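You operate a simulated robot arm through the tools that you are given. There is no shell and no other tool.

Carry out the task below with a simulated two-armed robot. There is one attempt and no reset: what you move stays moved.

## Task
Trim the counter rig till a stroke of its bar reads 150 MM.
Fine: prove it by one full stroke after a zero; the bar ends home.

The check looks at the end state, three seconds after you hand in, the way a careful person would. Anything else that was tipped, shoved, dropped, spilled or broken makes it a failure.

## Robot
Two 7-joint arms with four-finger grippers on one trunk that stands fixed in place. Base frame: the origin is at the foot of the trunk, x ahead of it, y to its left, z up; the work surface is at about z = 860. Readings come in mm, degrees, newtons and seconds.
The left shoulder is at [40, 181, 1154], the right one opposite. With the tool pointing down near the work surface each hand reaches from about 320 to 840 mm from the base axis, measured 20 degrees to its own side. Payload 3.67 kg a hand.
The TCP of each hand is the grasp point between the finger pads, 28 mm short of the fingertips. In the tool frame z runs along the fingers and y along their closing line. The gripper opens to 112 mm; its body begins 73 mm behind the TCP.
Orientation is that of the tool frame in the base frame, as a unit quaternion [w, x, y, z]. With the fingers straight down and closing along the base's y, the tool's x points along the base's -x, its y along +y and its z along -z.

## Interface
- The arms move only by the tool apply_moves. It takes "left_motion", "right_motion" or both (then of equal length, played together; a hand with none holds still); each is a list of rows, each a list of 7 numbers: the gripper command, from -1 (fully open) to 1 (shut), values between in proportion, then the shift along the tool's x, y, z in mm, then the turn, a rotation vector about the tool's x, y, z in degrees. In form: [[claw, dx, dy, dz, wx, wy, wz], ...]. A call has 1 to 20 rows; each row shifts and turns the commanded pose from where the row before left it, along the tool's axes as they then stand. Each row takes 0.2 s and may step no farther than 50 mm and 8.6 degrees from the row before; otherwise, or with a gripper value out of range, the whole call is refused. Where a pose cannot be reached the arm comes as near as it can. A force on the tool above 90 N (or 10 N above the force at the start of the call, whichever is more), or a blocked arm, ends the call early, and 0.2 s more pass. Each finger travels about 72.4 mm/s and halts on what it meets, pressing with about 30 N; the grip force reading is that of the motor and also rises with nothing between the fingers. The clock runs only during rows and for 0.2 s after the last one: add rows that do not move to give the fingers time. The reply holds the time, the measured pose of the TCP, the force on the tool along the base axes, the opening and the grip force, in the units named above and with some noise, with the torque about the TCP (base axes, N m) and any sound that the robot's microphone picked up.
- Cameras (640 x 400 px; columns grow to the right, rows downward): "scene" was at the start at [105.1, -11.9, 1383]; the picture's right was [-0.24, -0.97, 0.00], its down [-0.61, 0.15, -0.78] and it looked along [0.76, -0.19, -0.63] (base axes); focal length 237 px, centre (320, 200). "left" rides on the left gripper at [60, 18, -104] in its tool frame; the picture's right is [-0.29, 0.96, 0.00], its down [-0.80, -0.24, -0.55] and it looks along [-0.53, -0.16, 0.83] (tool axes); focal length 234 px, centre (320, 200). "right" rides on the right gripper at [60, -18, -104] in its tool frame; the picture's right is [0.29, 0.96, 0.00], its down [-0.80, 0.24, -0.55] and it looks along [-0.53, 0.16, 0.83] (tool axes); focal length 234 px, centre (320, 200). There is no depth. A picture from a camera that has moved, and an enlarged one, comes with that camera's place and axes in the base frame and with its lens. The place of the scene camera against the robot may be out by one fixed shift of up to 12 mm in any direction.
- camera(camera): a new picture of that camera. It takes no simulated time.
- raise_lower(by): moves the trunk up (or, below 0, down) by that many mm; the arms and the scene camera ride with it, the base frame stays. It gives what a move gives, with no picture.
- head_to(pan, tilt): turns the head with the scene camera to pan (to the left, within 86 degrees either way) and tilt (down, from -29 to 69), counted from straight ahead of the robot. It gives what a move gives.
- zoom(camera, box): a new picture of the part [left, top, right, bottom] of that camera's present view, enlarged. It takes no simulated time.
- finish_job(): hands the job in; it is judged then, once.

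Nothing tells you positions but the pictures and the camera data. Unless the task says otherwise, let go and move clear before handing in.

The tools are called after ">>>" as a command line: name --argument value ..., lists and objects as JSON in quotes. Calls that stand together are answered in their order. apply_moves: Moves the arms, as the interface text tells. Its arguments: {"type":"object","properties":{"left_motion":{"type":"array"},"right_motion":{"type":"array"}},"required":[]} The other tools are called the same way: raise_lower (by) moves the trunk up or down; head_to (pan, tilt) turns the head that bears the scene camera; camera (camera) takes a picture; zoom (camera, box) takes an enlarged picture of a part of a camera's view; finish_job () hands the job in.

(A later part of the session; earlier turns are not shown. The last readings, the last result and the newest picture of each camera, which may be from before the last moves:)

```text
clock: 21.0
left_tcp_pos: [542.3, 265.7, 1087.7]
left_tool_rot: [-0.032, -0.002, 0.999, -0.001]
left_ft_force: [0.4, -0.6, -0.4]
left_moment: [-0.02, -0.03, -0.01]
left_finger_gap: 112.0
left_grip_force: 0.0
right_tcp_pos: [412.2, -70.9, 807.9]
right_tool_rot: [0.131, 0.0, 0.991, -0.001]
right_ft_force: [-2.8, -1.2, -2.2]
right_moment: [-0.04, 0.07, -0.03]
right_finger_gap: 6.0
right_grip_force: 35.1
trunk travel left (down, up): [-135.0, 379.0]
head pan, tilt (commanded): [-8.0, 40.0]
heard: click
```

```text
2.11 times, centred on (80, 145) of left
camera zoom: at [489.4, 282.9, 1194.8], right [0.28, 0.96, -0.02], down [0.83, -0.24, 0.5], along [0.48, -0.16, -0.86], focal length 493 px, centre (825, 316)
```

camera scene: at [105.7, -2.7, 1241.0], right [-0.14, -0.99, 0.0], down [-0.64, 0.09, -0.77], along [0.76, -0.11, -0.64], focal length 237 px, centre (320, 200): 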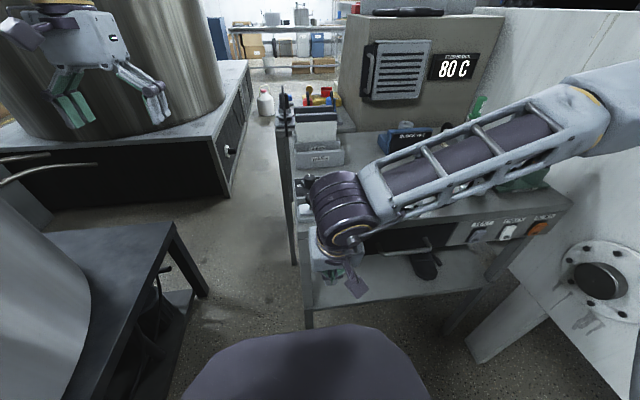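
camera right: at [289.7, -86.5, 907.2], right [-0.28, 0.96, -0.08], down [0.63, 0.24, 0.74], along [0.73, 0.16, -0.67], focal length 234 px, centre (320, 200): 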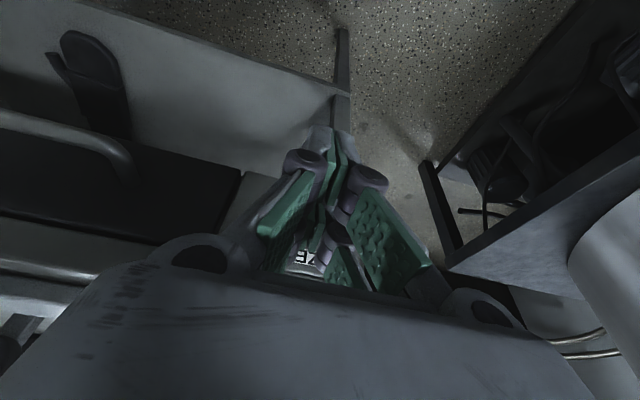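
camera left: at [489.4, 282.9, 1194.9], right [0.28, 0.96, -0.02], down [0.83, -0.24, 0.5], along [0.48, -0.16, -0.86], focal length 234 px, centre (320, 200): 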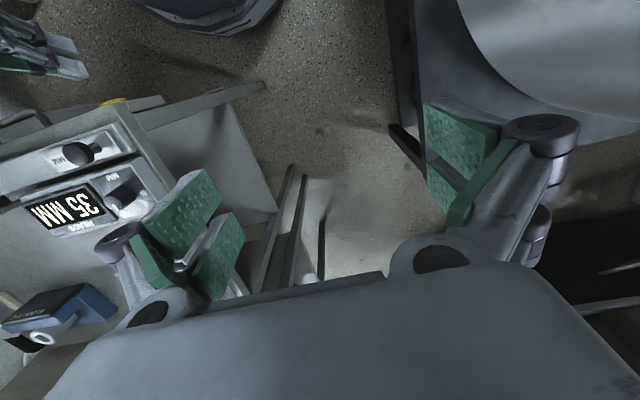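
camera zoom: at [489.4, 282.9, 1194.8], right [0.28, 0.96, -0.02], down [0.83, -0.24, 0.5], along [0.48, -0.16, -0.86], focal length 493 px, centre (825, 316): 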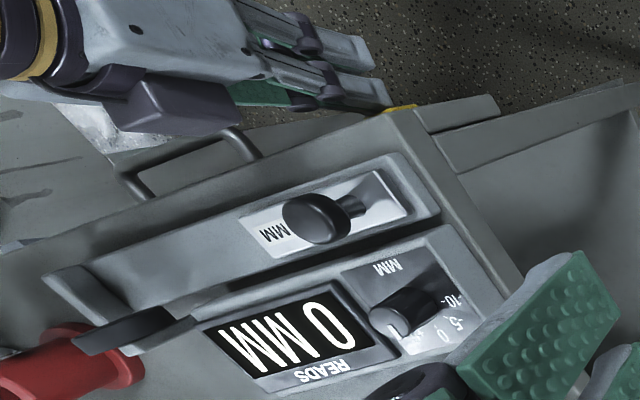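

The ZERO button clicked and the display reads 0 MM. Now I back off, rise and set the right hand upright and open above the slider knob.

>>> apply_moves --right_motion '[[1, 33.8, 0, -9.06, 0, 0, 0], [1, -11.65, 0, -43.5, 0, 0, 0], [1, -11.65, 0, -43.5, 0, 0, 0], [1, -11.65, 0, -43.5, 0, 0, 0], [1, -11.65, 0, -43.5, 0, 0, 0], [1, 0, 0, 0, 0, 7.5, 0], [1, 0, 0, 0, 0, 7.5, 0], [-1, -37, 7.3, -7, 0, 0, 0], [-1, -37, 7.3, -7, 0, 0, 0], [-1, -37, 7.3, -7, 0, 0, 0], [-1, 0, 0, 0, 0, 0, 0], [-1, 0, 0, 0, 0, 0, 0]]'

>>> camera --camera "right"

>>> camera --camera "left"

>>> camera --camera "scene"

```text
clock: 23.6
left_tcp_pos: [541.8, 265.7, 1087.6]
left_tool_rot: [-0.033, -0.002, 0.999, -0.002]
left_ft_force: [-0.1, -0.1, -0.1]
left_moment: [0.02, 0.0, 0.01]
left_finger_gap: 112.0
left_grip_force: 0.1
right_tcp_pos: [475.6, -62.0, 1008.3]
right_tool_rot: [0.0, 0.002, 1.0, 0.001]
right_ft_force: [0.7, -0.3, -0.3]
right_moment: [0.03, 0.02, 0.0]
right_finger_gap: 112.0
right_grip_force: 0.0
right hand out of reach, approached as far as the arm can: row 10
trunk travel left (down, up): [-135.0, 379.0]
head pan, tilt (commanded): [-8.0, 40.0]
```

```text
taken
camera right: at [415.8, -78.1, 1112.2], right [-0.29, 0.96, 0.0], down [0.8, 0.24, 0.55], along [0.53, 0.16, -0.83], focal length 234 px, centre (320, 200)
```

right: 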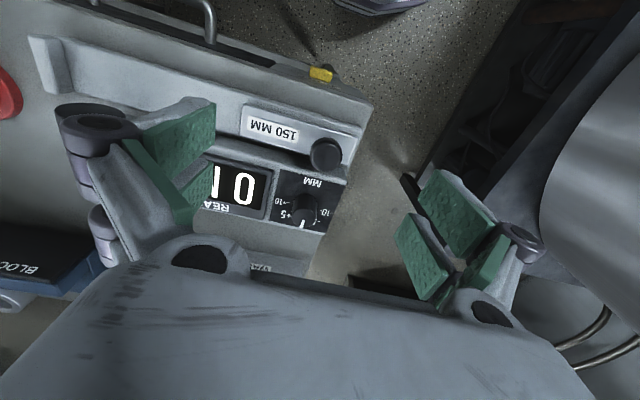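

```text
taken
camera left: at [489.7, 282.9, 1194.7], right [0.28, 0.96, -0.02], down [0.83, -0.24, 0.5], along [0.48, -0.16, -0.86], focal length 234 px, centre (320, 200)
```

left: 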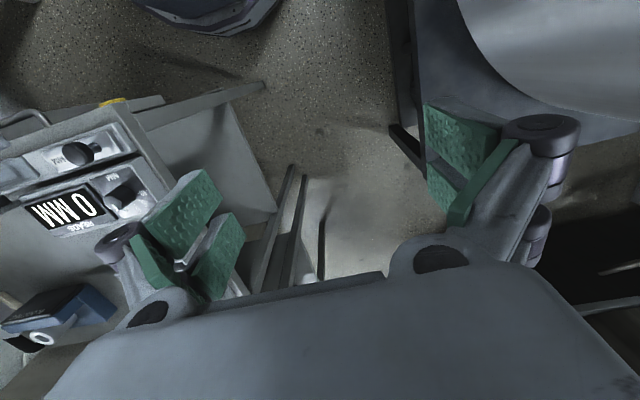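

```text
taken
camera scene: at [106.1, -2.8, 1241.0], right [-0.14, -0.99, 0.0], down [-0.64, 0.09, -0.77], along [0.76, -0.11, -0.64], focal length 237 px, centre (320, 200)
```

scene: 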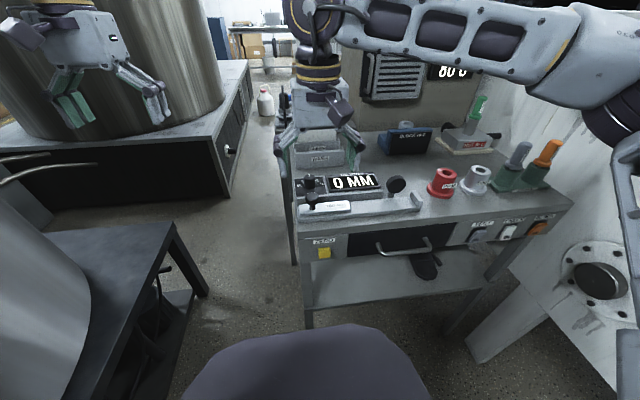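

The display shows 0 MM and the bar is home. The hand stopped a bit short at this height; I'll measure the knob from here first.

>>> zoom --camera "right" --box '[220, 90, 380, 250]'

>>> zoom --camera "left" --box '[0, 100, 160, 240]'

>>> zoom --camera "scene" --box '[285, 160, 445, 270]'

```text
2.50 times, centred on (300, 170) of right
camera zoom: at [415.8, -78.1, 1112.2], right [-0.29, 0.96, 0.0], down [0.8, 0.24, 0.55], along [0.53, 0.16, -0.83], focal length 585 px, centre (370, 275)
```

zoom: 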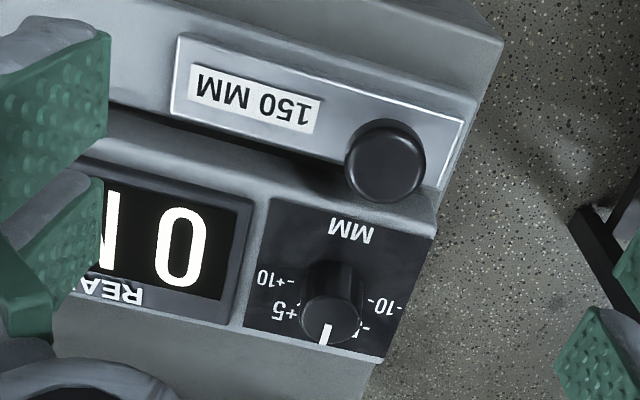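

```text
2.86 times, centred on (80, 170) of left
camera zoom: at [489.7, 282.9, 1194.7], right [0.28, 0.96, -0.02], down [0.83, -0.24, 0.5], along [0.48, -0.16, -0.86], focal length 669 px, centre (1006, 286)
```

zoom: 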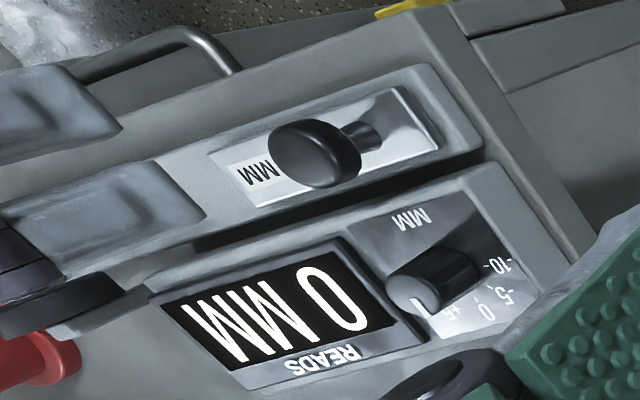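

```text
3.64 times, centred on (365, 215) of scene
camera zoom: at [106.1, -2.8, 1241.0], right [-0.14, -0.99, 0.0], down [-0.64, 0.09, -0.77], along [0.76, -0.11, -0.64], focal length 861 px, centre (156, 146)
```

zoom: 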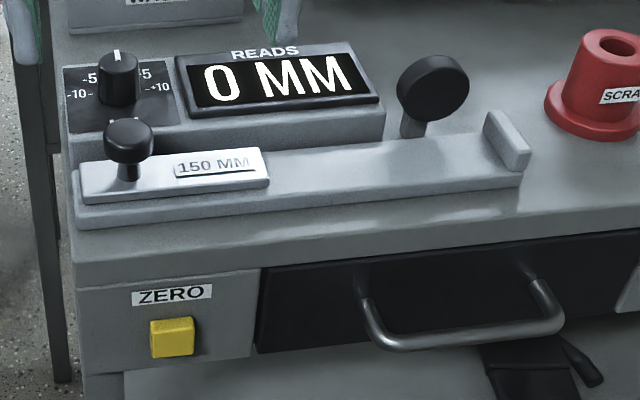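

The knob cap's top centre is about [494, -47, 913] on a stem from a plate at z≈883; the dial top centre is about [565, -51, 919]. I'll try going down to just above the knob, fingers open.

>>> apply_moves --right_motion '[[-1, -4, 5, 25, 0, 0, 0], [-1, -4, 5, 20, 0, 0, 0], [-1, -4, 5, 0, 0, 0, 0], [-1, 0, 0, 0, 0, 0, 0], [-1, 0, 0, 0, 0, 0, 0]]'

>>> camera --camera "right"

>>> zoom --camera "left" --box '[0, 60, 200, 260]'

```text
clock: 24.8
left_tcp_pos: [544.0, 266.0, 1088.0]
left_tool_rot: [-0.032, -0.003, 0.999, -0.002]
left_ft_force: [-0.4, 0.3, 0.8]
left_moment: [-0.04, -0.01, -0.01]
left_finger_gap: 111.8
left_grip_force: 0.0
right_tcp_pos: [482.0, -55.9, 963.3]
right_tool_rot: [0.001, 0.0, 1.0, 0.001]
right_ft_force: [-0.7, 0.2, 0.7]
right_moment: [-0.02, 0.04, 0.0]
right_finger_gap: 111.8
right_grip_force: 0.0
right hand out of reach, approached as far as the arm can: row 2, 3
trunk travel left (down, up): [-135.0, 379.0]
head pan, tilt (commanded): [-8.0, 40.0]
```

```text
taken
camera right: at [422.7, -72.6, 1067.5], right [-0.29, 0.96, 0.0], down [0.8, 0.24, 0.56], along [0.53, 0.16, -0.83], focal length 234 px, centre (320, 200)
```

right: 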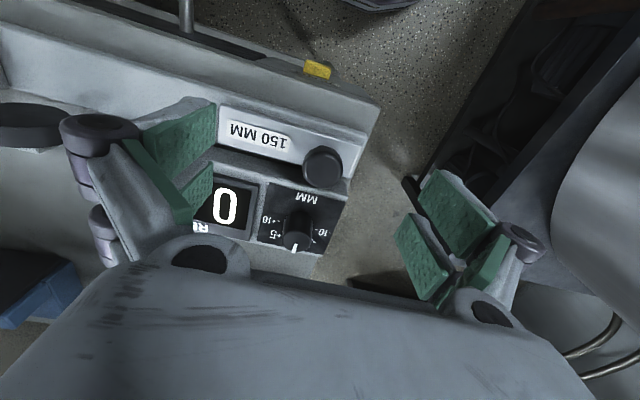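

```text
2.00 times, centred on (100, 160) of left
camera zoom: at [489.7, 283.0, 1194.6], right [0.28, 0.96, -0.02], down [0.83, -0.24, 0.5], along [0.48, -0.16, -0.86], focal length 468 px, centre (760, 280)
```

zoom: 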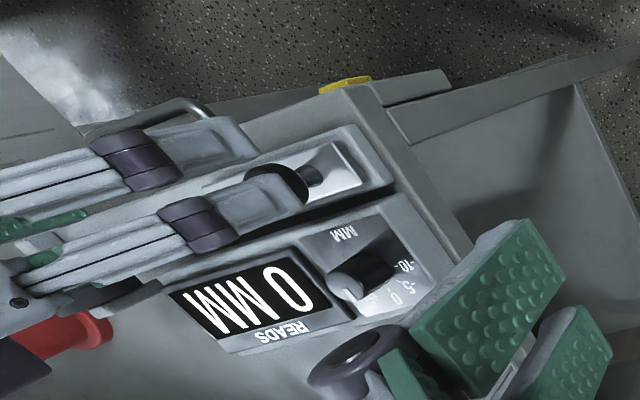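

Reach at this low trunk height is limiting, so I'll raise the trunk back to its starting height for the work on the bench top.

>>> raise_lower --by 140

>>> head_to --pan -12 --tilt 42

>>> apply_moves --right_motion '[[-1, -3, 4.5, 40, 0, 0, 0], [-1, -3, 4.5, 40, 0, 0, 0], [-1, 0, 0, 40, 0, 0, 0], [-1, 0, 0, 20, 0, 0, 0], [-1, 0, 0, 0, 0, 0, 0], [-1, 0, 0, 0, 0, 0, 0]]'

>>> camera --camera "right"

>>> camera --camera "scene"

```text
clock: 26.5
left_tcp_pos: [541.6, 264.9, 1227.2]
left_tool_rot: [-0.033, -0.001, 0.999, -0.001]
left_ft_force: [-0.3, -0.4, 0.2]
left_moment: [0.02, 0.0, -0.01]
left_finger_gap: 112.1
left_grip_force: 0.0
right_tcp_pos: [482.5, -56.1, 1105.2]
right_tool_rot: [0.001, 0.001, 1.0, 0.001]
right_ft_force: [-0.3, 0.5, -0.3]
right_moment: [0.05, -0.05, -0.02]
right_finger_gap: 112.1
right_grip_force: 0.0
trunk travel left (down, up): [-275.0, 239.0]
head pan, tilt (commanded): [-8.0, 40.0]
```

```text
clock: 27.1
left_tcp_pos: [542.9, 265.5, 1228.4]
left_tool_rot: [-0.031, -0.002, 1.0, -0.001]
left_ft_force: [-0.2, -0.3, -1.2]
left_moment: [0.01, 0.03, -0.03]
left_finger_gap: 111.9
left_grip_force: 0.1
right_tcp_pos: [483.3, -55.8, 1104.3]
right_tool_rot: [0.0, 0.0, 1.0, 0.0]
right_ft_force: [-0.1, 0.6, -0.4]
right_moment: [-0.01, 0.01, 0.01]
right_finger_gap: 111.9
right_grip_force: 0.1
trunk travel left (down, up): [-275.0, 239.0]
head pan, tilt (commanded): [-12.0, 42.0]
```

```text
clock: 28.6
left_tcp_pos: [543.1, 265.3, 1227.1]
left_tool_rot: [-0.032, -0.002, 0.999, -0.001]
left_ft_force: [-0.3, -0.6, 0.0]
left_moment: [0.02, 0.0, -0.01]
left_finger_gap: 111.8
left_grip_force: 0.1
right_tcp_pos: [483.9, -59.5, 977.3]
right_tool_rot: [0.001, -0.001, 1.0, 0.003]
right_ft_force: [-0.2, -0.4, -0.9]
right_moment: [0.01, -0.02, 0.03]
right_finger_gap: 111.9
right_grip_force: 0.2
right hand out of reach, approached as far as the arm can: row 1, 2, 4
trunk travel left (down, up): [-275.0, 239.0]
head pan, tilt (commanded): [-12.0, 42.0]
```

```text
taken
camera right: at [424.6, -76.6, 1080.9], right [-0.29, 0.96, 0.0], down [0.8, 0.24, 0.56], along [0.53, 0.16, -0.83], focal length 234 px, centre (320, 200)
```

right: 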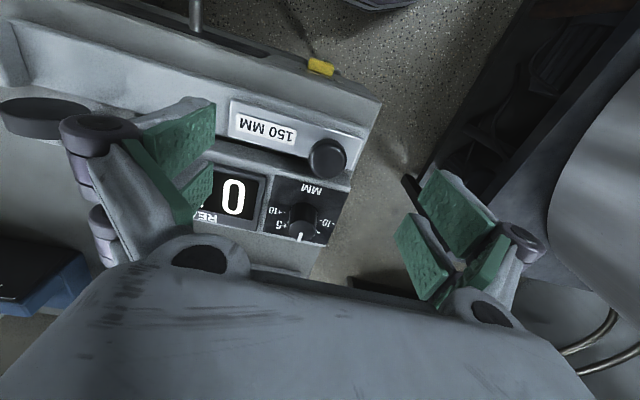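

```text
taken
camera scene: at [103.7, -8.2, 1378.1], right [-0.21, -0.98, 0.0], down [-0.65, 0.14, -0.74], along [0.73, -0.15, -0.67], focal length 237 px, centre (320, 200)
```

scene: 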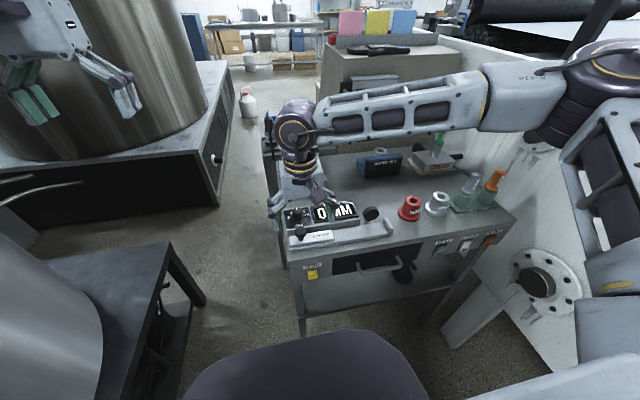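

The right arm seems to hit a limit around this azimuth, perhaps at a wrist joint. I'll test from this safe height whether yawing the hand relieves it.

>>> apply_moves --right_motion '[[-1, 0, 0, 0, 0, 0, -8], [-1, 0, 0, 0, 0, 0, -8], [-1, -3, 6, 0, 0, 0, 0], [-1, -3, 6, 0, 0, 0, 0], [-1, 0, 0, 0, 0, 0, 0], [-1, 0, 0, 0, 0, 0, 0]]'

>>> camera --camera "right"

```text
clock: 29.9
left_tcp_pos: [542.0, 264.8, 1227.9]
left_tool_rot: [-0.033, -0.001, 0.999, -0.001]
left_ft_force: [-0.2, 0.2, 0.2]
left_moment: [0.01, -0.03, -0.01]
left_finger_gap: 112.0
left_grip_force: 0.0
right_tcp_pos: [482.6, -59.6, 978.6]
right_tool_rot: [0.001, -0.14, 0.99, 0.002]
right_ft_force: [-0.7, -0.5, 0.4]
right_moment: [0.01, 0.01, -0.01]
right_finger_gap: 111.9
right_grip_force: 0.1
right hand out of reach, approached as far as the arm can: row 3, 4
trunk travel left (down, up): [-275.0, 239.0]
head pan, tilt (commanded): [-12.0, 42.0]
```

```text
taken
camera right: at [429.8, -91.7, 1080.6], right [-0.54, 0.84, 0.0], down [0.7, 0.45, 0.56], along [0.47, 0.3, -0.83], focal length 234 px, centre (320, 200)
```

right: 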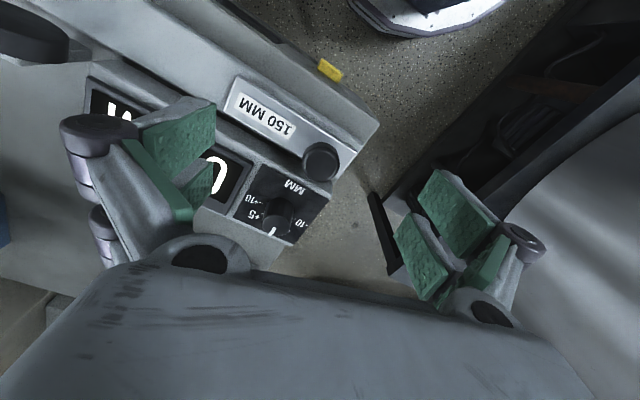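

Yaw does not matter; the limit is in the wrist's place. I'll undo the yaw and lean the hand about 9° so the wrist stays further right while the fingertips reach the knob.

>>> apply_moves --right_motion '[[-1, 0, 0, 0, 0, 0, 8], [-1, 0, 0, 0, 0, 0, 8], [-1, 0, 0, 0, -4.5, 0, 0], [-1, 0, 0, 0, -4.5, 0, 0], [-1, -2.5, 6, 0, 0, 0, 0], [-1, -2.5, 6, 0, 0, 0, 0], [-1, 0, 0, 0, 0, 0, 0], [-1, 0, 0, 0, 0, 0, 0]]'

>>> camera --camera "right"

>>> camera --camera "left"

```text
clock: 31.8
left_tcp_pos: [542.6, 264.9, 1226.8]
left_tool_rot: [-0.032, -0.002, 1.0, -0.001]
left_ft_force: [-0.1, -1.0, 0.3]
left_moment: [-0.01, -0.03, -0.02]
left_finger_gap: 112.1
left_grip_force: 0.0
right_tcp_pos: [486.0, -47.9, 979.6]
right_tool_rot: [0.001, 0.0, 0.997, 0.079]
right_ft_force: [-0.5, 0.5, 0.7]
right_moment: [0.03, 0.0, -0.01]
right_finger_gap: 112.1
right_grip_force: 0.0
trunk travel left (down, up): [-275.0, 239.0]
head pan, tilt (commanded): [-12.0, 42.0]
```

```text
taken
camera right: at [426.6, -80.5, 1078.0], right [-0.29, 0.95, 0.15], down [0.8, 0.15, 0.59], along [0.53, 0.29, -0.8], focal length 234 px, centre (320, 200)
```

right: 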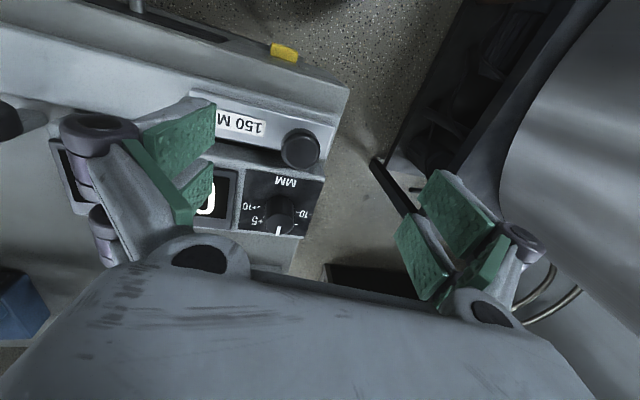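

```text
taken
camera left: at [489.7, 283.3, 1334.6], right [0.28, 0.96, -0.02], down [0.83, -0.24, 0.5], along [0.48, -0.16, -0.86], focal length 234 px, centre (320, 200)
```

left: 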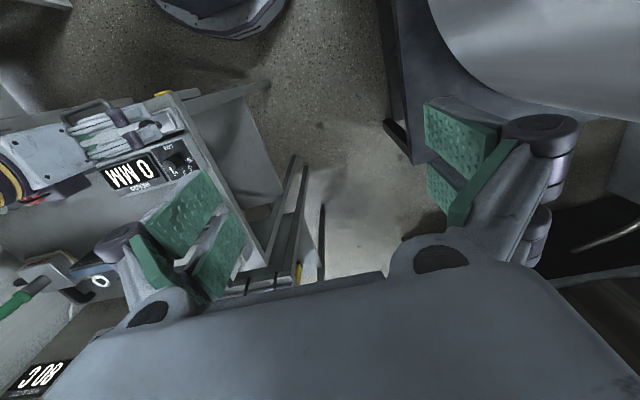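

The lean works: the hand now reaches [486, -48]. I'll narrow the fingers to about 50 mm, then descend around the knob cap.

>>> apply_moves --right_motion '[[0.1, 0, 0, 0, 0, 0, 0], [0.1, 0, 0, 0, 0, 0, 0], [0.1, 0, 0, 0, 0, 0, 0], [0.1, 0, -3.7, 14, 0, 0, 0], [0.1, 0, -3.7, 14, 0, 0, 0], [0.1, 0, 0, 0, 0, 0, 0], [0.1, 0, 0, 0, 0, 0, 0]]'

>>> zoom --camera "right" --box '[200, 60, 440, 260]'

>>> zoom --camera "left" --box '[0, 60, 240, 240]'

>>> zoom --camera "scene" --box '[240, 140, 420, 300]'

```text
clock: 33.4
left_tcp_pos: [542.9, 264.7, 1227.4]
left_tool_rot: [-0.034, -0.001, 0.999, -0.001]
left_ft_force: [0.6, 0.3, 0.9]
left_moment: [-0.02, -0.02, -0.01]
left_finger_gap: 111.9
left_grip_force: 0.1
right_tcp_pos: [486.4, -52.1, 951.1]
right_tool_rot: [0.0, 0.0, 0.997, 0.078]
right_ft_force: [0.0, 0.0, 1.1]
right_moment: [-0.04, 0.02, 0.01]
right_finger_gap: 50.3
right_grip_force: 0.0
trunk travel left (down, up): [-275.0, 239.0]
head pan, tilt (commanded): [-12.0, 42.0]
```

```text
2.00 times, centred on (320, 160) of right
camera zoom: at [427.2, -83.8, 1049.6], right [-0.29, 0.95, 0.15], down [0.8, 0.15, 0.59], along [0.53, 0.29, -0.8], focal length 468 px, centre (320, 280)
```

zoom: 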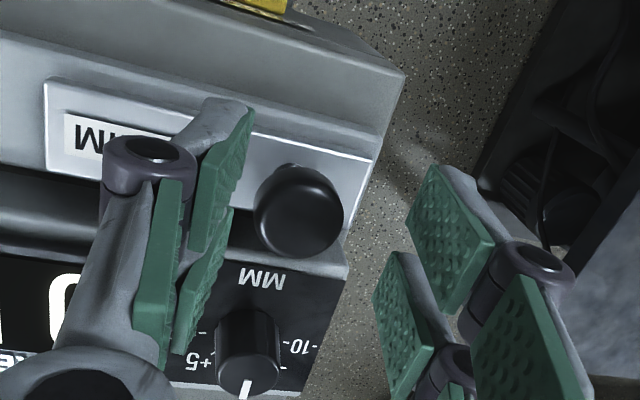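

```text
2.22 times, centred on (120, 150) of left
camera zoom: at [489.8, 283.0, 1334.7], right [0.28, 0.96, -0.02], down [0.83, -0.24, 0.5], along [0.48, -0.16, -0.86], focal length 520 px, centre (764, 311)
```

zoom: 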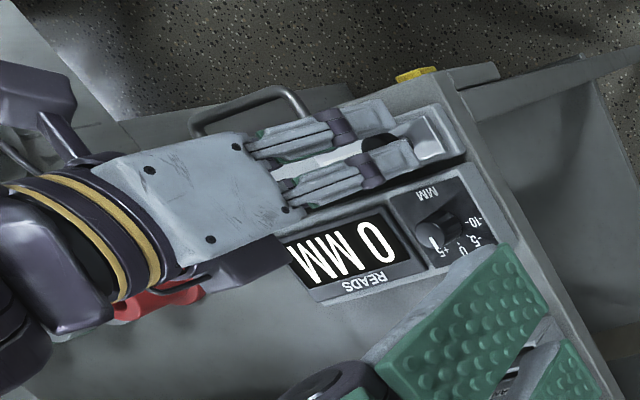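

```text
2.50 times, centred on (330, 220) of scene
camera zoom: at [103.7, -8.2, 1378.1], right [-0.21, -0.98, 0.0], down [-0.65, 0.14, -0.74], along [0.73, -0.15, -0.67], focal length 592 px, centre (295, 150)
```

zoom: 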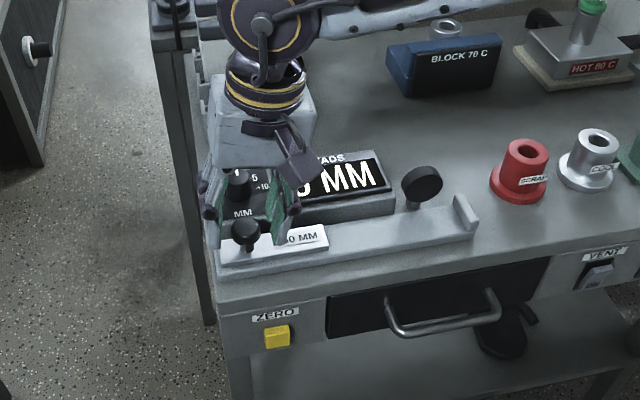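

The knob sits between the fingers, about 3 mm toward the right finger. I'll shift slightly and go down so the pads surround the cap.

>>> apply_moves --right_motion '[[0.1, 0, -1.2, 10, 0, 0, 0], [0.1, 0, -1.2, 10, 0, 0, 0], [0.1, 0, 0, 8, 0, 0, 0], [0.1, 0, 0, 0, 0, 0, 0]]'

>>> zoom --camera "right" --box '[200, 60, 440, 260]'

>>> zoom --camera "scene" --box '[270, 180, 370, 270]'

```text
clock: 34.4
left_tcp_pos: [541.6, 265.3, 1227.2]
left_tool_rot: [-0.032, -0.002, 0.999, -0.001]
left_ft_force: [0.6, 0.7, 0.3]
left_moment: [0.01, 0.01, 0.02]
left_finger_gap: 112.3
left_grip_force: 0.0
right_tcp_pos: [485.6, -48.9, 921.0]
right_tool_rot: [0.001, 0.0, 0.997, 0.079]
right_ft_force: [0.5, -0.1, -0.3]
right_moment: [-0.01, 0.0, 0.0]
right_finger_gap: 50.3
right_grip_force: 0.0
trunk travel left (down, up): [-275.0, 239.0]
head pan, tilt (commanded): [-12.0, 42.0]
```

```text
2.00 times, centred on (320, 160) of right
camera zoom: at [427.0, -82.1, 1020.4], right [-0.29, 0.95, 0.15], down [0.8, 0.15, 0.59], along [0.53, 0.29, -0.8], focal length 468 px, centre (320, 280)
```

zoom: 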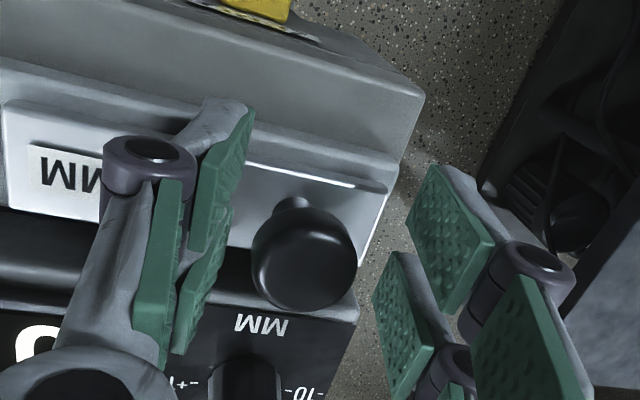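

```text
4.44 times, centred on (320, 225) of scene
camera zoom: at [103.5, -8.2, 1378.1], right [-0.21, -0.98, 0.0], down [-0.65, 0.14, -0.74], along [0.73, -0.15, -0.67], focal length 1052 px, centre (320, 89)
```

zoom: 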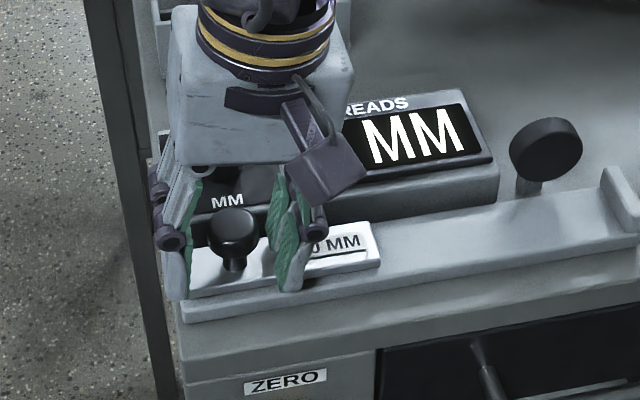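

The cap is between the pads, so I close the fingers on it.

>>> apply_moves --right_motion '[[1, 0, 0, 0, 0, 0, 0], [1, 0, 0, 0, 0, 0, 0], [1, 0, 0, 0, 0, 0, 0]]'

>>> camera --camera "scene"

>>> zoom --camera "left" --box '[0, 60, 240, 240]'

>>> zoom --camera "right" --box '[200, 60, 440, 260]'

```text
clock: 35.1
left_tcp_pos: [542.8, 263.5, 1227.5]
left_tool_rot: [-0.032, -0.001, 1.0, 0.0]
left_ft_force: [0.4, -0.3, 0.0]
left_moment: [0.01, 0.01, -0.01]
left_finger_gap: 111.8
left_grip_force: 0.2
right_tcp_pos: [486.5, -52.2, 920.4]
right_tool_rot: [0.001, 0.001, 0.997, 0.079]
right_ft_force: [-0.6, -15.2, -4.1]
right_moment: [-0.32, -0.22, -0.28]
right_finger_gap: 28.4
right_grip_force: 44.7
trunk travel left (down, up): [-275.0, 239.0]
head pan, tilt (commanded): [-12.0, 42.0]
```

```text
taken
camera scene: at [103.7, -10.4, 1378.0], right [-0.21, -0.98, 0.0], down [-0.65, 0.14, -0.74], along [0.73, -0.15, -0.67], focal length 237 px, centre (320, 200)
```

scene: 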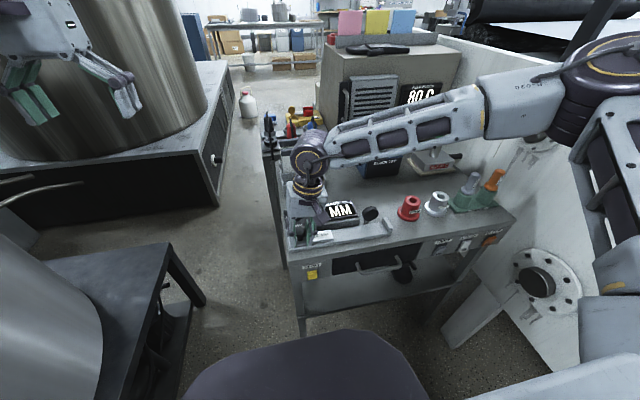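

```text
2.22 times, centred on (120, 150) of left
camera zoom: at [490.0, 280.7, 1335.1], right [0.29, 0.96, -0.02], down [0.83, -0.24, 0.5], along [0.48, -0.16, -0.87], focal length 520 px, centre (764, 311)
```

zoom: 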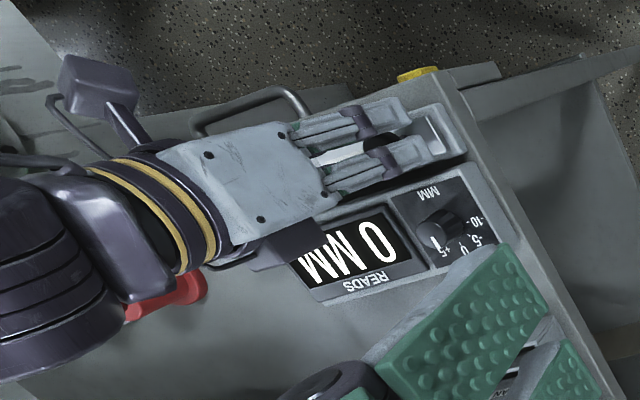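

```text
2.00 times, centred on (320, 160) of right
camera zoom: at [427.3, -84.6, 1019.8], right [-0.29, 0.95, 0.15], down [0.8, 0.15, 0.58], along [0.53, 0.29, -0.8], focal length 468 px, centre (320, 280)
```

zoom: 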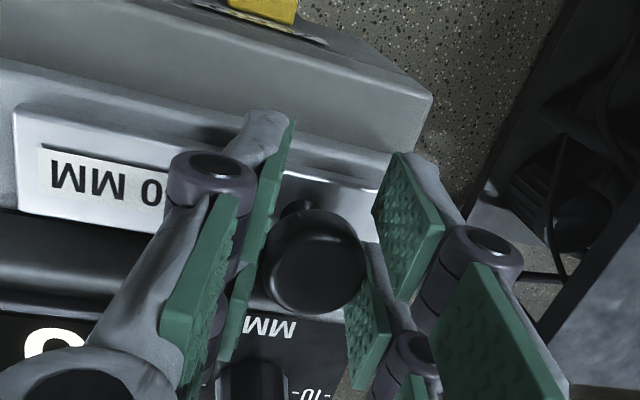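

The pads hold the cap (gap 28.4 mm) and the display still shows 0. To keep the fingers clear of the black wheel at the far end of the stroke, I'll regrip about 9 mm nearer to the robot.

>>> apply_moves --right_motion '[[0.1, 0, 0, 0, 0, 0, 0], [0.1, 0, 0, 0, 0, 0, 0], [0.1, 9, 0, 0, 0, 0, 0], [0.1, 0, 0, 0, 0, 0, 0], [1, 0, 0, 0, 0, 0, 0], [1, 0, 0, 0, 0, 0, 0], [1, 0, 0, 0, 0, 0, 0]]'

>>> zoom --camera "left" --box '[0, 60, 240, 240]'

>>> zoom --camera "scene" --box '[270, 180, 410, 280]'

>>> zoom --camera "right" --box '[200, 60, 440, 260]'

```text
clock: 36.8
left_tcp_pos: [542.9, 262.9, 1227.2]
left_tool_rot: [-0.033, -0.001, 0.999, 0.0]
left_ft_force: [0.2, -0.4, -0.2]
left_moment: [0.0, 0.03, 0.01]
left_finger_gap: 112.0
left_grip_force: 0.0
right_tcp_pos: [476.1, -52.2, 919.8]
right_tool_rot: [0.0, 0.002, 0.997, 0.078]
right_ft_force: [0.1, -16.6, -1.6]
right_moment: [-0.35, -0.15, -0.41]
right_finger_gap: 28.2
right_grip_force: 44.9
trunk travel left (down, up): [-275.0, 239.0]
head pan, tilt (commanded): [-12.0, 42.0]
```

```text
2.22 times, centred on (120, 150) of left
camera zoom: at [490.0, 280.5, 1335.1], right [0.29, 0.96, -0.02], down [0.83, -0.24, 0.5], along [0.48, -0.16, -0.87], focal length 520 px, centre (764, 311)
```

zoom: 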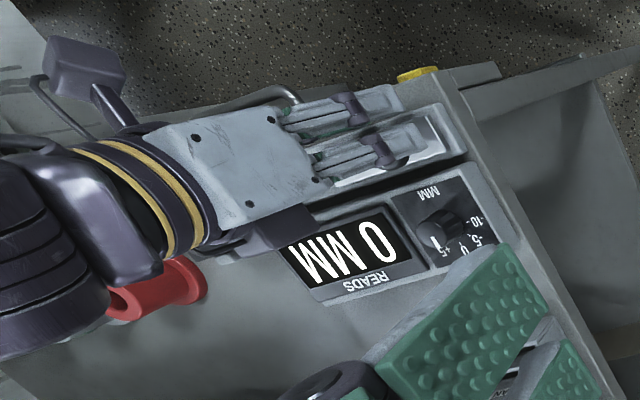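

```text
4.00 times, centred on (340, 230) of scene
camera zoom: at [103.8, -10.5, 1378.0], right [-0.21, -0.98, 0.0], down [-0.65, 0.14, -0.74], along [0.73, -0.15, -0.67], focal length 947 px, centre (240, 80)
```

zoom: 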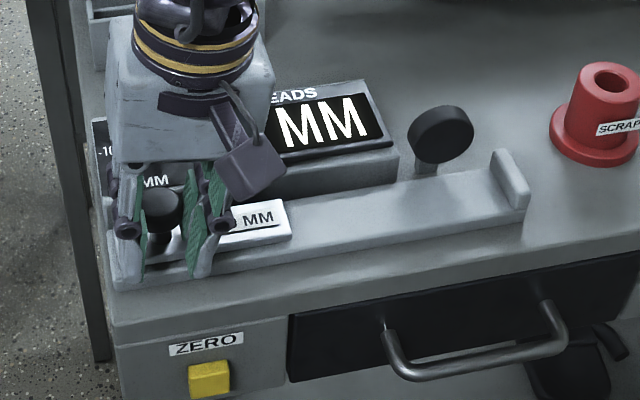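

```text
2.00 times, centred on (320, 160) of right
camera zoom: at [417.8, -84.5, 1019.2], right [-0.29, 0.95, 0.15], down [0.8, 0.15, 0.58], along [0.53, 0.29, -0.8], focal length 468 px, centre (320, 280)
```

zoom: 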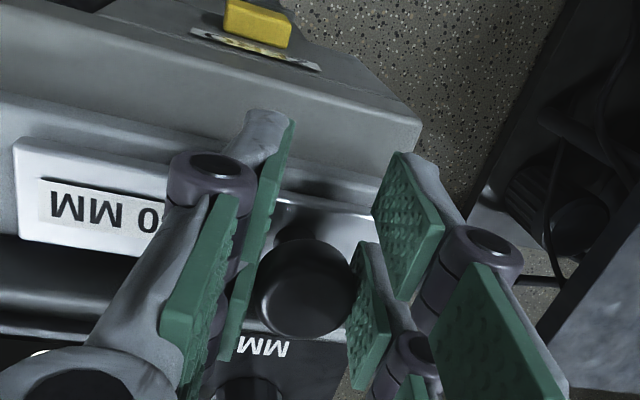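

The grip is good and the reading is still 0. Now I draw the bar toward -y, most of the stroke first.

>>> apply_moves --right_motion '[[1, 0, -9.88, -1.57, 0, 0, 0], [1, 0, -9.88, -1.57, 0, 0, 0], [1, 0, -9.88, -1.57, 0, 0, 0], [1, 0, -9.88, -1.57, 0, 0, 0], [1, 0, -9.88, -1.57, 0, 0, 0], [1, 0, -9.88, -1.57, 0, 0, 0], [1, 0, 0, 0, 0, 0, 0]]'

>>> zoom --camera "left" --box '[0, 60, 240, 240]'

>>> zoom --camera "scene" --box '[270, 180, 410, 280]'

```text
clock: 38.4
left_tcp_pos: [543.7, 264.8, 1226.8]
left_tool_rot: [-0.033, -0.002, 0.999, 0.001]
left_ft_force: [0.1, -0.2, 0.2]
left_moment: [-0.01, 0.0, -0.04]
left_finger_gap: 111.8
left_grip_force: 0.0
right_tcp_pos: [477.6, -110.2, 921.1]
right_tool_rot: [-0.001, 0.001, 0.997, 0.078]
right_ft_force: [-3.0, 0.7, -35.0]
right_moment: [0.01, 0.27, -0.09]
right_finger_gap: 28.5
right_grip_force: 44.9
trunk travel left (down, up): [-275.0, 239.0]
head pan, tilt (commanded): [-12.0, 42.0]
```

```text
2.22 times, centred on (120, 150) of left
camera zoom: at [491.9, 282.4, 1333.8], right [0.28, 0.96, -0.02], down [0.83, -0.24, 0.5], along [0.47, -0.16, -0.87], focal length 520 px, centre (764, 311)
```

zoom: 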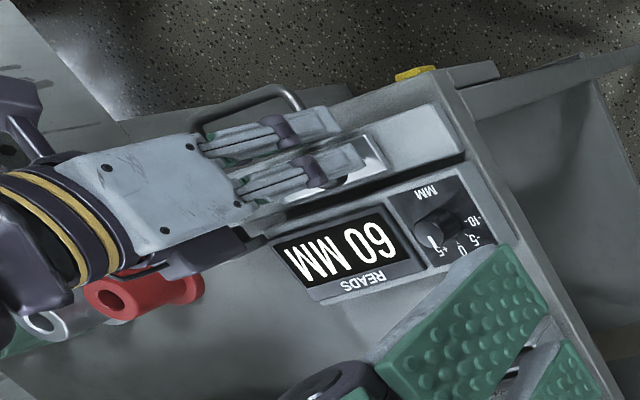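

```text
4.00 times, centred on (340, 230) of scene
camera zoom: at [105.9, -8.8, 1377.8], right [-0.21, -0.98, 0.0], down [-0.66, 0.14, -0.74], along [0.73, -0.15, -0.67], focal length 947 px, centre (240, 80)
```

zoom: 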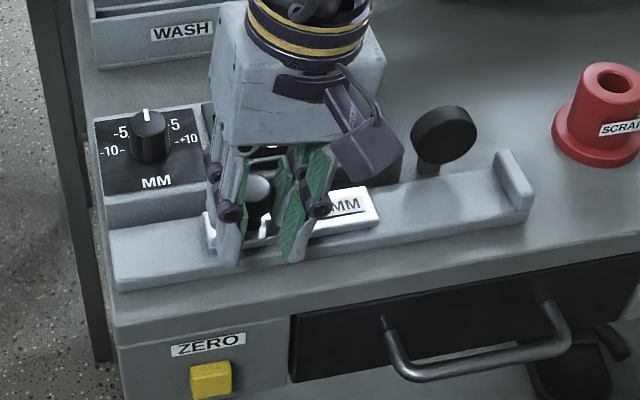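

The bar follows and the counter reads 60 MM at about 59 mm of travel. I continue, easing the hand slightly down to relieve the upward strain.

>>> apply_moves --right_motion '[[1, 0, -9.96, -1.08, 0, 0, 0], [1, 0, -9.96, -1.08, 0, 0, 0], [1, 0, -9.96, -1.08, 0, 0, 0], [1, 0, -9.96, -1.08, 0, 0, 0], [1, 0, -9.96, -1.08, 0, 0, 0], [1, 0, -9.96, -1.08, 0, 0, 0], [1, 0, -9.88, -1.57, 0, 0, 0], [1, 0, -4.94, -0.78, 0, 0, 0], [1, 0, 0, 0, 0, 0, 0]]'

>>> zoom --camera "left" --box '[0, 60, 240, 240]'

>>> zoom --camera "scene" --box '[270, 180, 410, 280]'

```text
clock: 40.4
left_tcp_pos: [540.0, 265.2, 1228.4]
left_tool_rot: [-0.031, -0.002, 1.0, -0.001]
left_ft_force: [0.2, 0.3, 1.1]
left_moment: [0.02, 0.0, 0.02]
left_finger_gap: 111.9
left_grip_force: 0.1
right_tcp_pos: [476.7, -183.7, 920.6]
right_tool_rot: [0.004, 0.0, 0.997, 0.079]
right_ft_force: [-7.1, 0.0, 16.5]
right_moment: [0.17, -0.11, 0.07]
right_finger_gap: 28.4
right_grip_force: 45.3
trunk travel left (down, up): [-275.0, 239.0]
head pan, tilt (commanded): [-12.0, 42.0]
```

```text
2.22 times, centred on (120, 150) of left
camera zoom: at [487.5, 283.3, 1335.6], right [0.28, 0.96, -0.02], down [0.83, -0.24, 0.5], along [0.48, -0.16, -0.86], focal length 520 px, centre (764, 311)
```

zoom: 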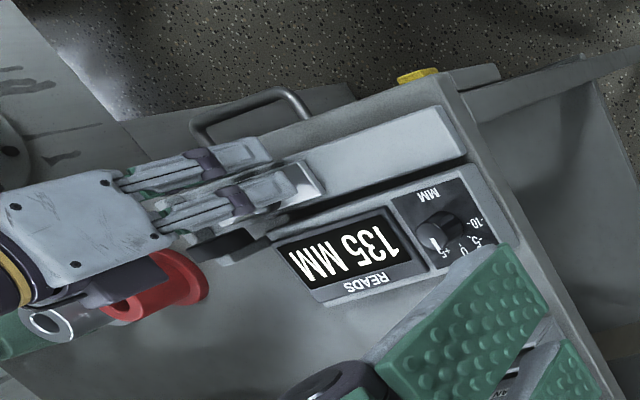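

```text
4.00 times, centred on (340, 230) of scene
camera zoom: at [101.3, -7.8, 1378.4], right [-0.21, -0.98, 0.0], down [-0.65, 0.14, -0.74], along [0.73, -0.15, -0.67], focal length 947 px, centre (240, 80)
```

zoom: 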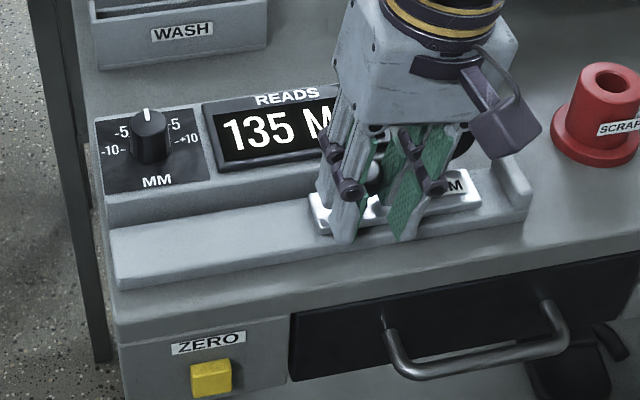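

The counter reads 135 MM at about 131 mm travel. I creep on to the end stop.

>>> apply_moves --right_motion '[[1, 0, -2.87, -0.9, 0, 0, 0], [1, 0, -2.87, -0.9, 0, 0, 0], [1, 0, -2.96, -0.47, 0, 0, 0], [1, 0, -2.96, -0.47, 0, 0, 0], [1, 0, -1.98, -0.31, 0, 0, 0], [1, 0, -1.98, -0.31, 0, 0, 0], [1, 0, 0, 0, 0, 0, 0]]'

>>> zoom --camera "left" --box '[0, 60, 240, 240]'

>>> zoom --camera "scene" --box '[270, 180, 410, 280]'

```text
clock: 42.0
left_tcp_pos: [541.6, 265.8, 1227.1]
left_tool_rot: [-0.032, -0.001, 0.999, -0.001]
left_ft_force: [-0.1, 0.4, 0.2]
left_moment: [0.03, -0.01, 0.01]
left_finger_gap: 111.6
left_grip_force: 0.0
right_tcp_pos: [476.6, -200.3, 921.9]
right_tool_rot: [0.001, 0.0, 0.997, 0.079]
right_ft_force: [6.5, 0.9, 13.6]
right_moment: [0.1, -1.45, -0.19]
right_finger_gap: 28.5
right_grip_force: 44.7
trunk travel left (down, up): [-275.0, 239.0]
head pan, tilt (commanded): [-12.0, 42.0]
```

```text
2.22 times, centred on (120, 150) of left
camera zoom: at [489.4, 283.5, 1334.8], right [0.28, 0.96, -0.02], down [0.83, -0.24, 0.5], along [0.48, -0.16, -0.86], focal length 520 px, centre (764, 311)
```

zoom: 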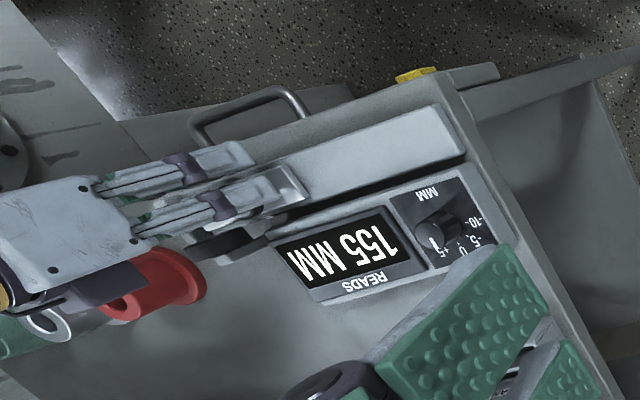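

```text
4.00 times, centred on (340, 230) of scene
camera zoom: at [103.3, -7.7, 1378.1], right [-0.21, -0.98, 0.0], down [-0.65, 0.14, -0.74], along [0.73, -0.15, -0.67], focal length 947 px, centre (240, 80)
```

zoom: 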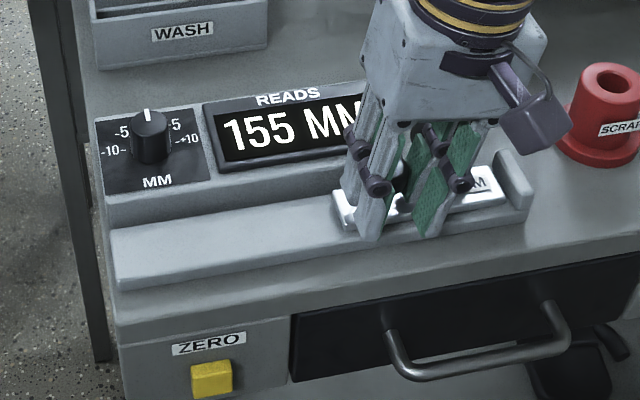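

The counter reads 155 MM just short of the stop. I check the clearance to the wheel before the last few millimetres.

>>> camera --camera "right"

>>> zoom --camera "left" --box '[30, 100, 140, 190]'

>>> zoom --camera "scene" --box '[335, 190, 405, 245]'

```text
taken
camera right: at [417.7, -232.7, 1019.5], right [-0.29, 0.95, 0.15], down [0.8, 0.15, 0.59], along [0.53, 0.29, -0.8], focal length 234 px, centre (320, 200)
```

right: 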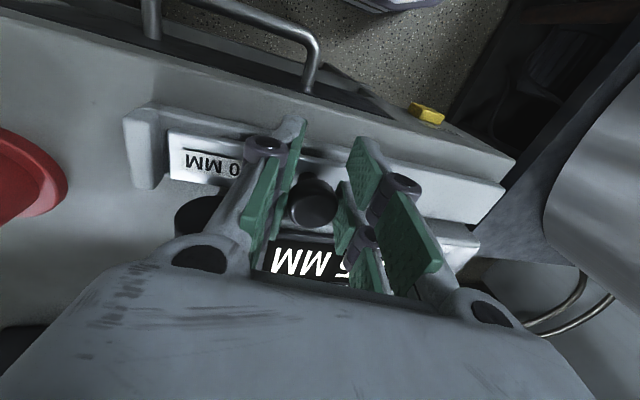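

```text
4.44 times, centred on (85, 145) of left
camera zoom: at [489.4, 283.5, 1334.8], right [0.28, 0.96, -0.02], down [0.83, -0.24, 0.5], along [0.48, -0.16, -0.86], focal length 1041 px, centre (1364, 444)
```

zoom: 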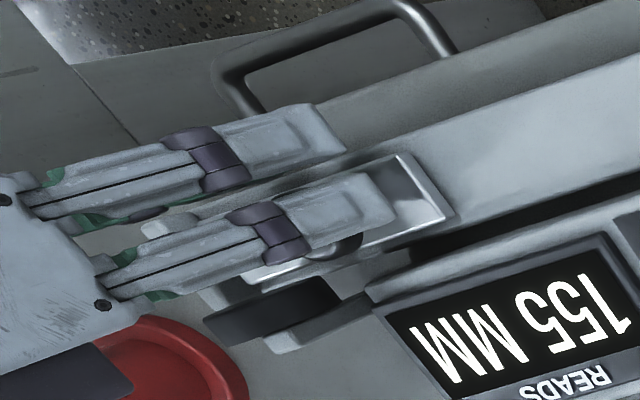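

```text
7.27 times, centred on (370, 218) of scene
camera zoom: at [103.3, -7.7, 1378.1], right [-0.21, -0.98, 0.0], down [-0.65, 0.14, -0.74], along [0.73, -0.15, -0.67], focal length 1721 px, centre (-44, 73)
```

zoom: 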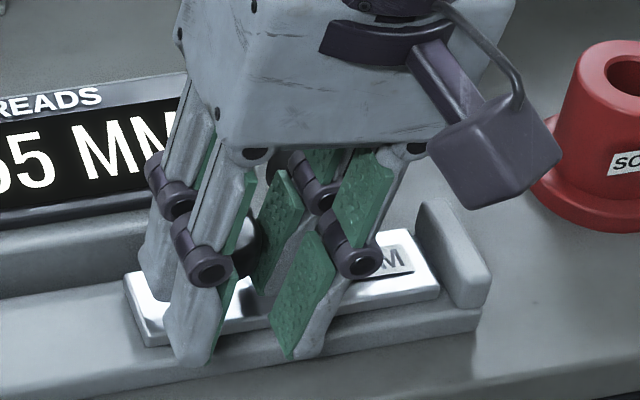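

The fingers clear the wheel, and the plate is very nearly at the stop. A few more small steps.

>>> apply_moves --right_motion '[[1, 0, -1.48, -0.24, 0, 0, 0], [1, 0, -1.48, -0.24, 0, 0, 0], [1, 0, 0, 0, 0, 0, 0]]'

>>> zoom --camera "left" --box '[30, 100, 190, 190]'

>>> zoom --camera "right" --box '[100, 80, 360, 280]'

```text
clock: 42.8
left_tcp_pos: [541.7, 266.6, 1227.4]
left_tool_rot: [-0.033, -0.001, 0.999, -0.002]
left_ft_force: [-0.4, -0.4, -0.4]
left_moment: [-0.04, -0.01, -0.02]
left_finger_gap: 111.9
left_grip_force: 0.1
right_tcp_pos: [477.4, -201.6, 921.4]
right_tool_rot: [0.002, -0.001, 0.997, 0.079]
right_ft_force: [7.9, 6.9, 18.1]
right_moment: [0.38, -0.4, 0.09]
right_finger_gap: 28.2
right_grip_force: 44.7
trunk travel left (down, up): [-275.0, 239.0]
head pan, tilt (commanded): [-12.0, 42.0]
```

```text
4.00 times, centred on (110, 145) of left
camera zoom: at [489.2, 284.6, 1334.6], right [0.28, 0.96, -0.02], down [0.83, -0.24, 0.5], along [0.48, -0.16, -0.86], focal length 937 px, centre (1160, 420)
```

zoom: 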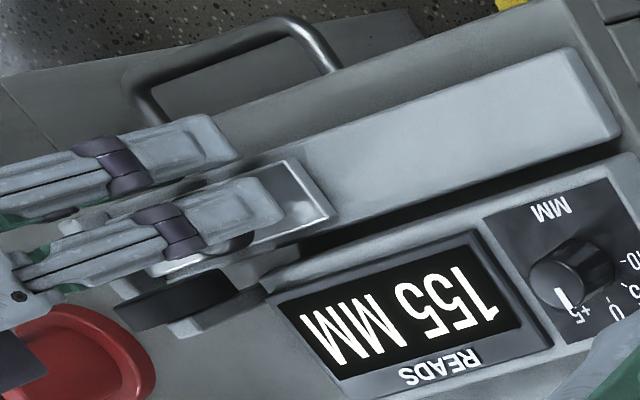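

```text
2.00 times, centred on (230, 180) of right
camera zoom: at [417.8, -235.0, 1019.5], right [-0.29, 0.95, 0.15], down [0.8, 0.15, 0.59], along [0.53, 0.29, -0.8], focal length 468 px, centre (500, 240)
```

zoom: 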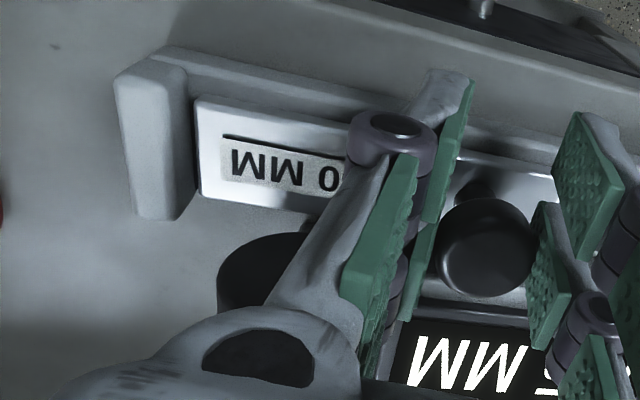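

>>> apply_moves --right_motion '[[1, 0, -1.98, -0.31, 0, 0, 0], [1, 0, -1.98, -0.31, 0, 0, 0], [1, 0, 0, 0, 0, 0, 0]]'

>>> zoom --camera "left" --box '[30, 100, 190, 190]'

>>> zoom --camera "right" --box '[100, 80, 360, 280]'

```text
clock: 43.5
left_tcp_pos: [544.1, 269.2, 1225.4]
left_tool_rot: [-0.033, -0.001, 0.999, -0.002]
left_ft_force: [-0.4, -0.4, -0.8]
left_moment: [0.01, 0.01, 0.03]
left_finger_gap: 112.2
left_grip_force: 0.0
right_tcp_pos: [477.9, -203.2, 920.9]
right_tool_rot: [0.001, -0.001, 0.997, 0.08]
right_ft_force: [10.5, 39.8, -2.5]
right_moment: [0.54, 0.03, 0.81]
right_finger_gap: 28.4
right_grip_force: 45.0
trunk travel left (down, up): [-275.0, 239.0]
head pan, tilt (commanded): [-12.0, 42.0]
```

```text
4.00 times, centred on (110, 145) of left
camera zoom: at [491.4, 287.4, 1332.9], right [0.29, 0.96, -0.02], down [0.83, -0.24, 0.5], along [0.47, -0.16, -0.86], focal length 937 px, centre (1160, 420)
```

zoom: 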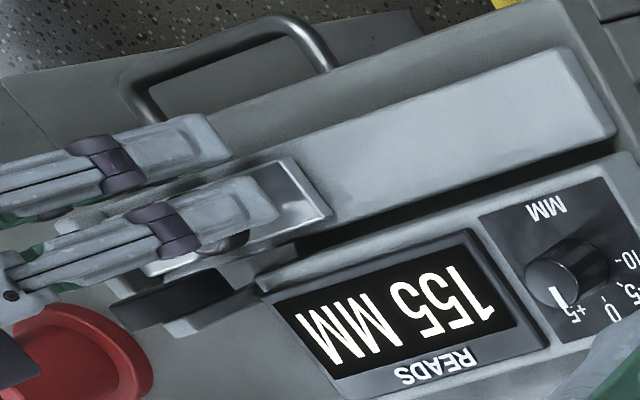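

```text
2.00 times, centred on (230, 180) of right
camera zoom: at [418.0, -235.4, 1019.5], right [-0.29, 0.94, 0.15], down [0.8, 0.15, 0.59], along [0.53, 0.29, -0.8], focal length 468 px, centre (500, 240)
```

zoom: 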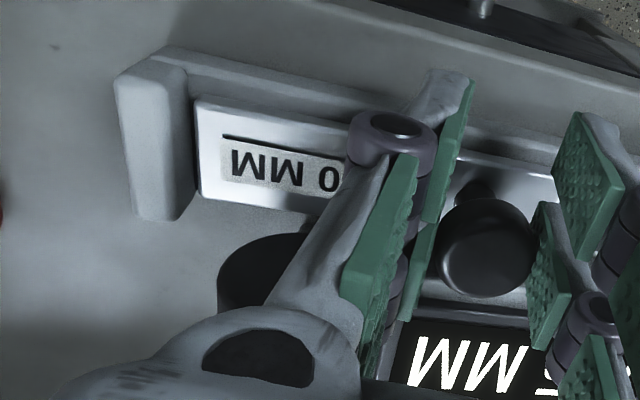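

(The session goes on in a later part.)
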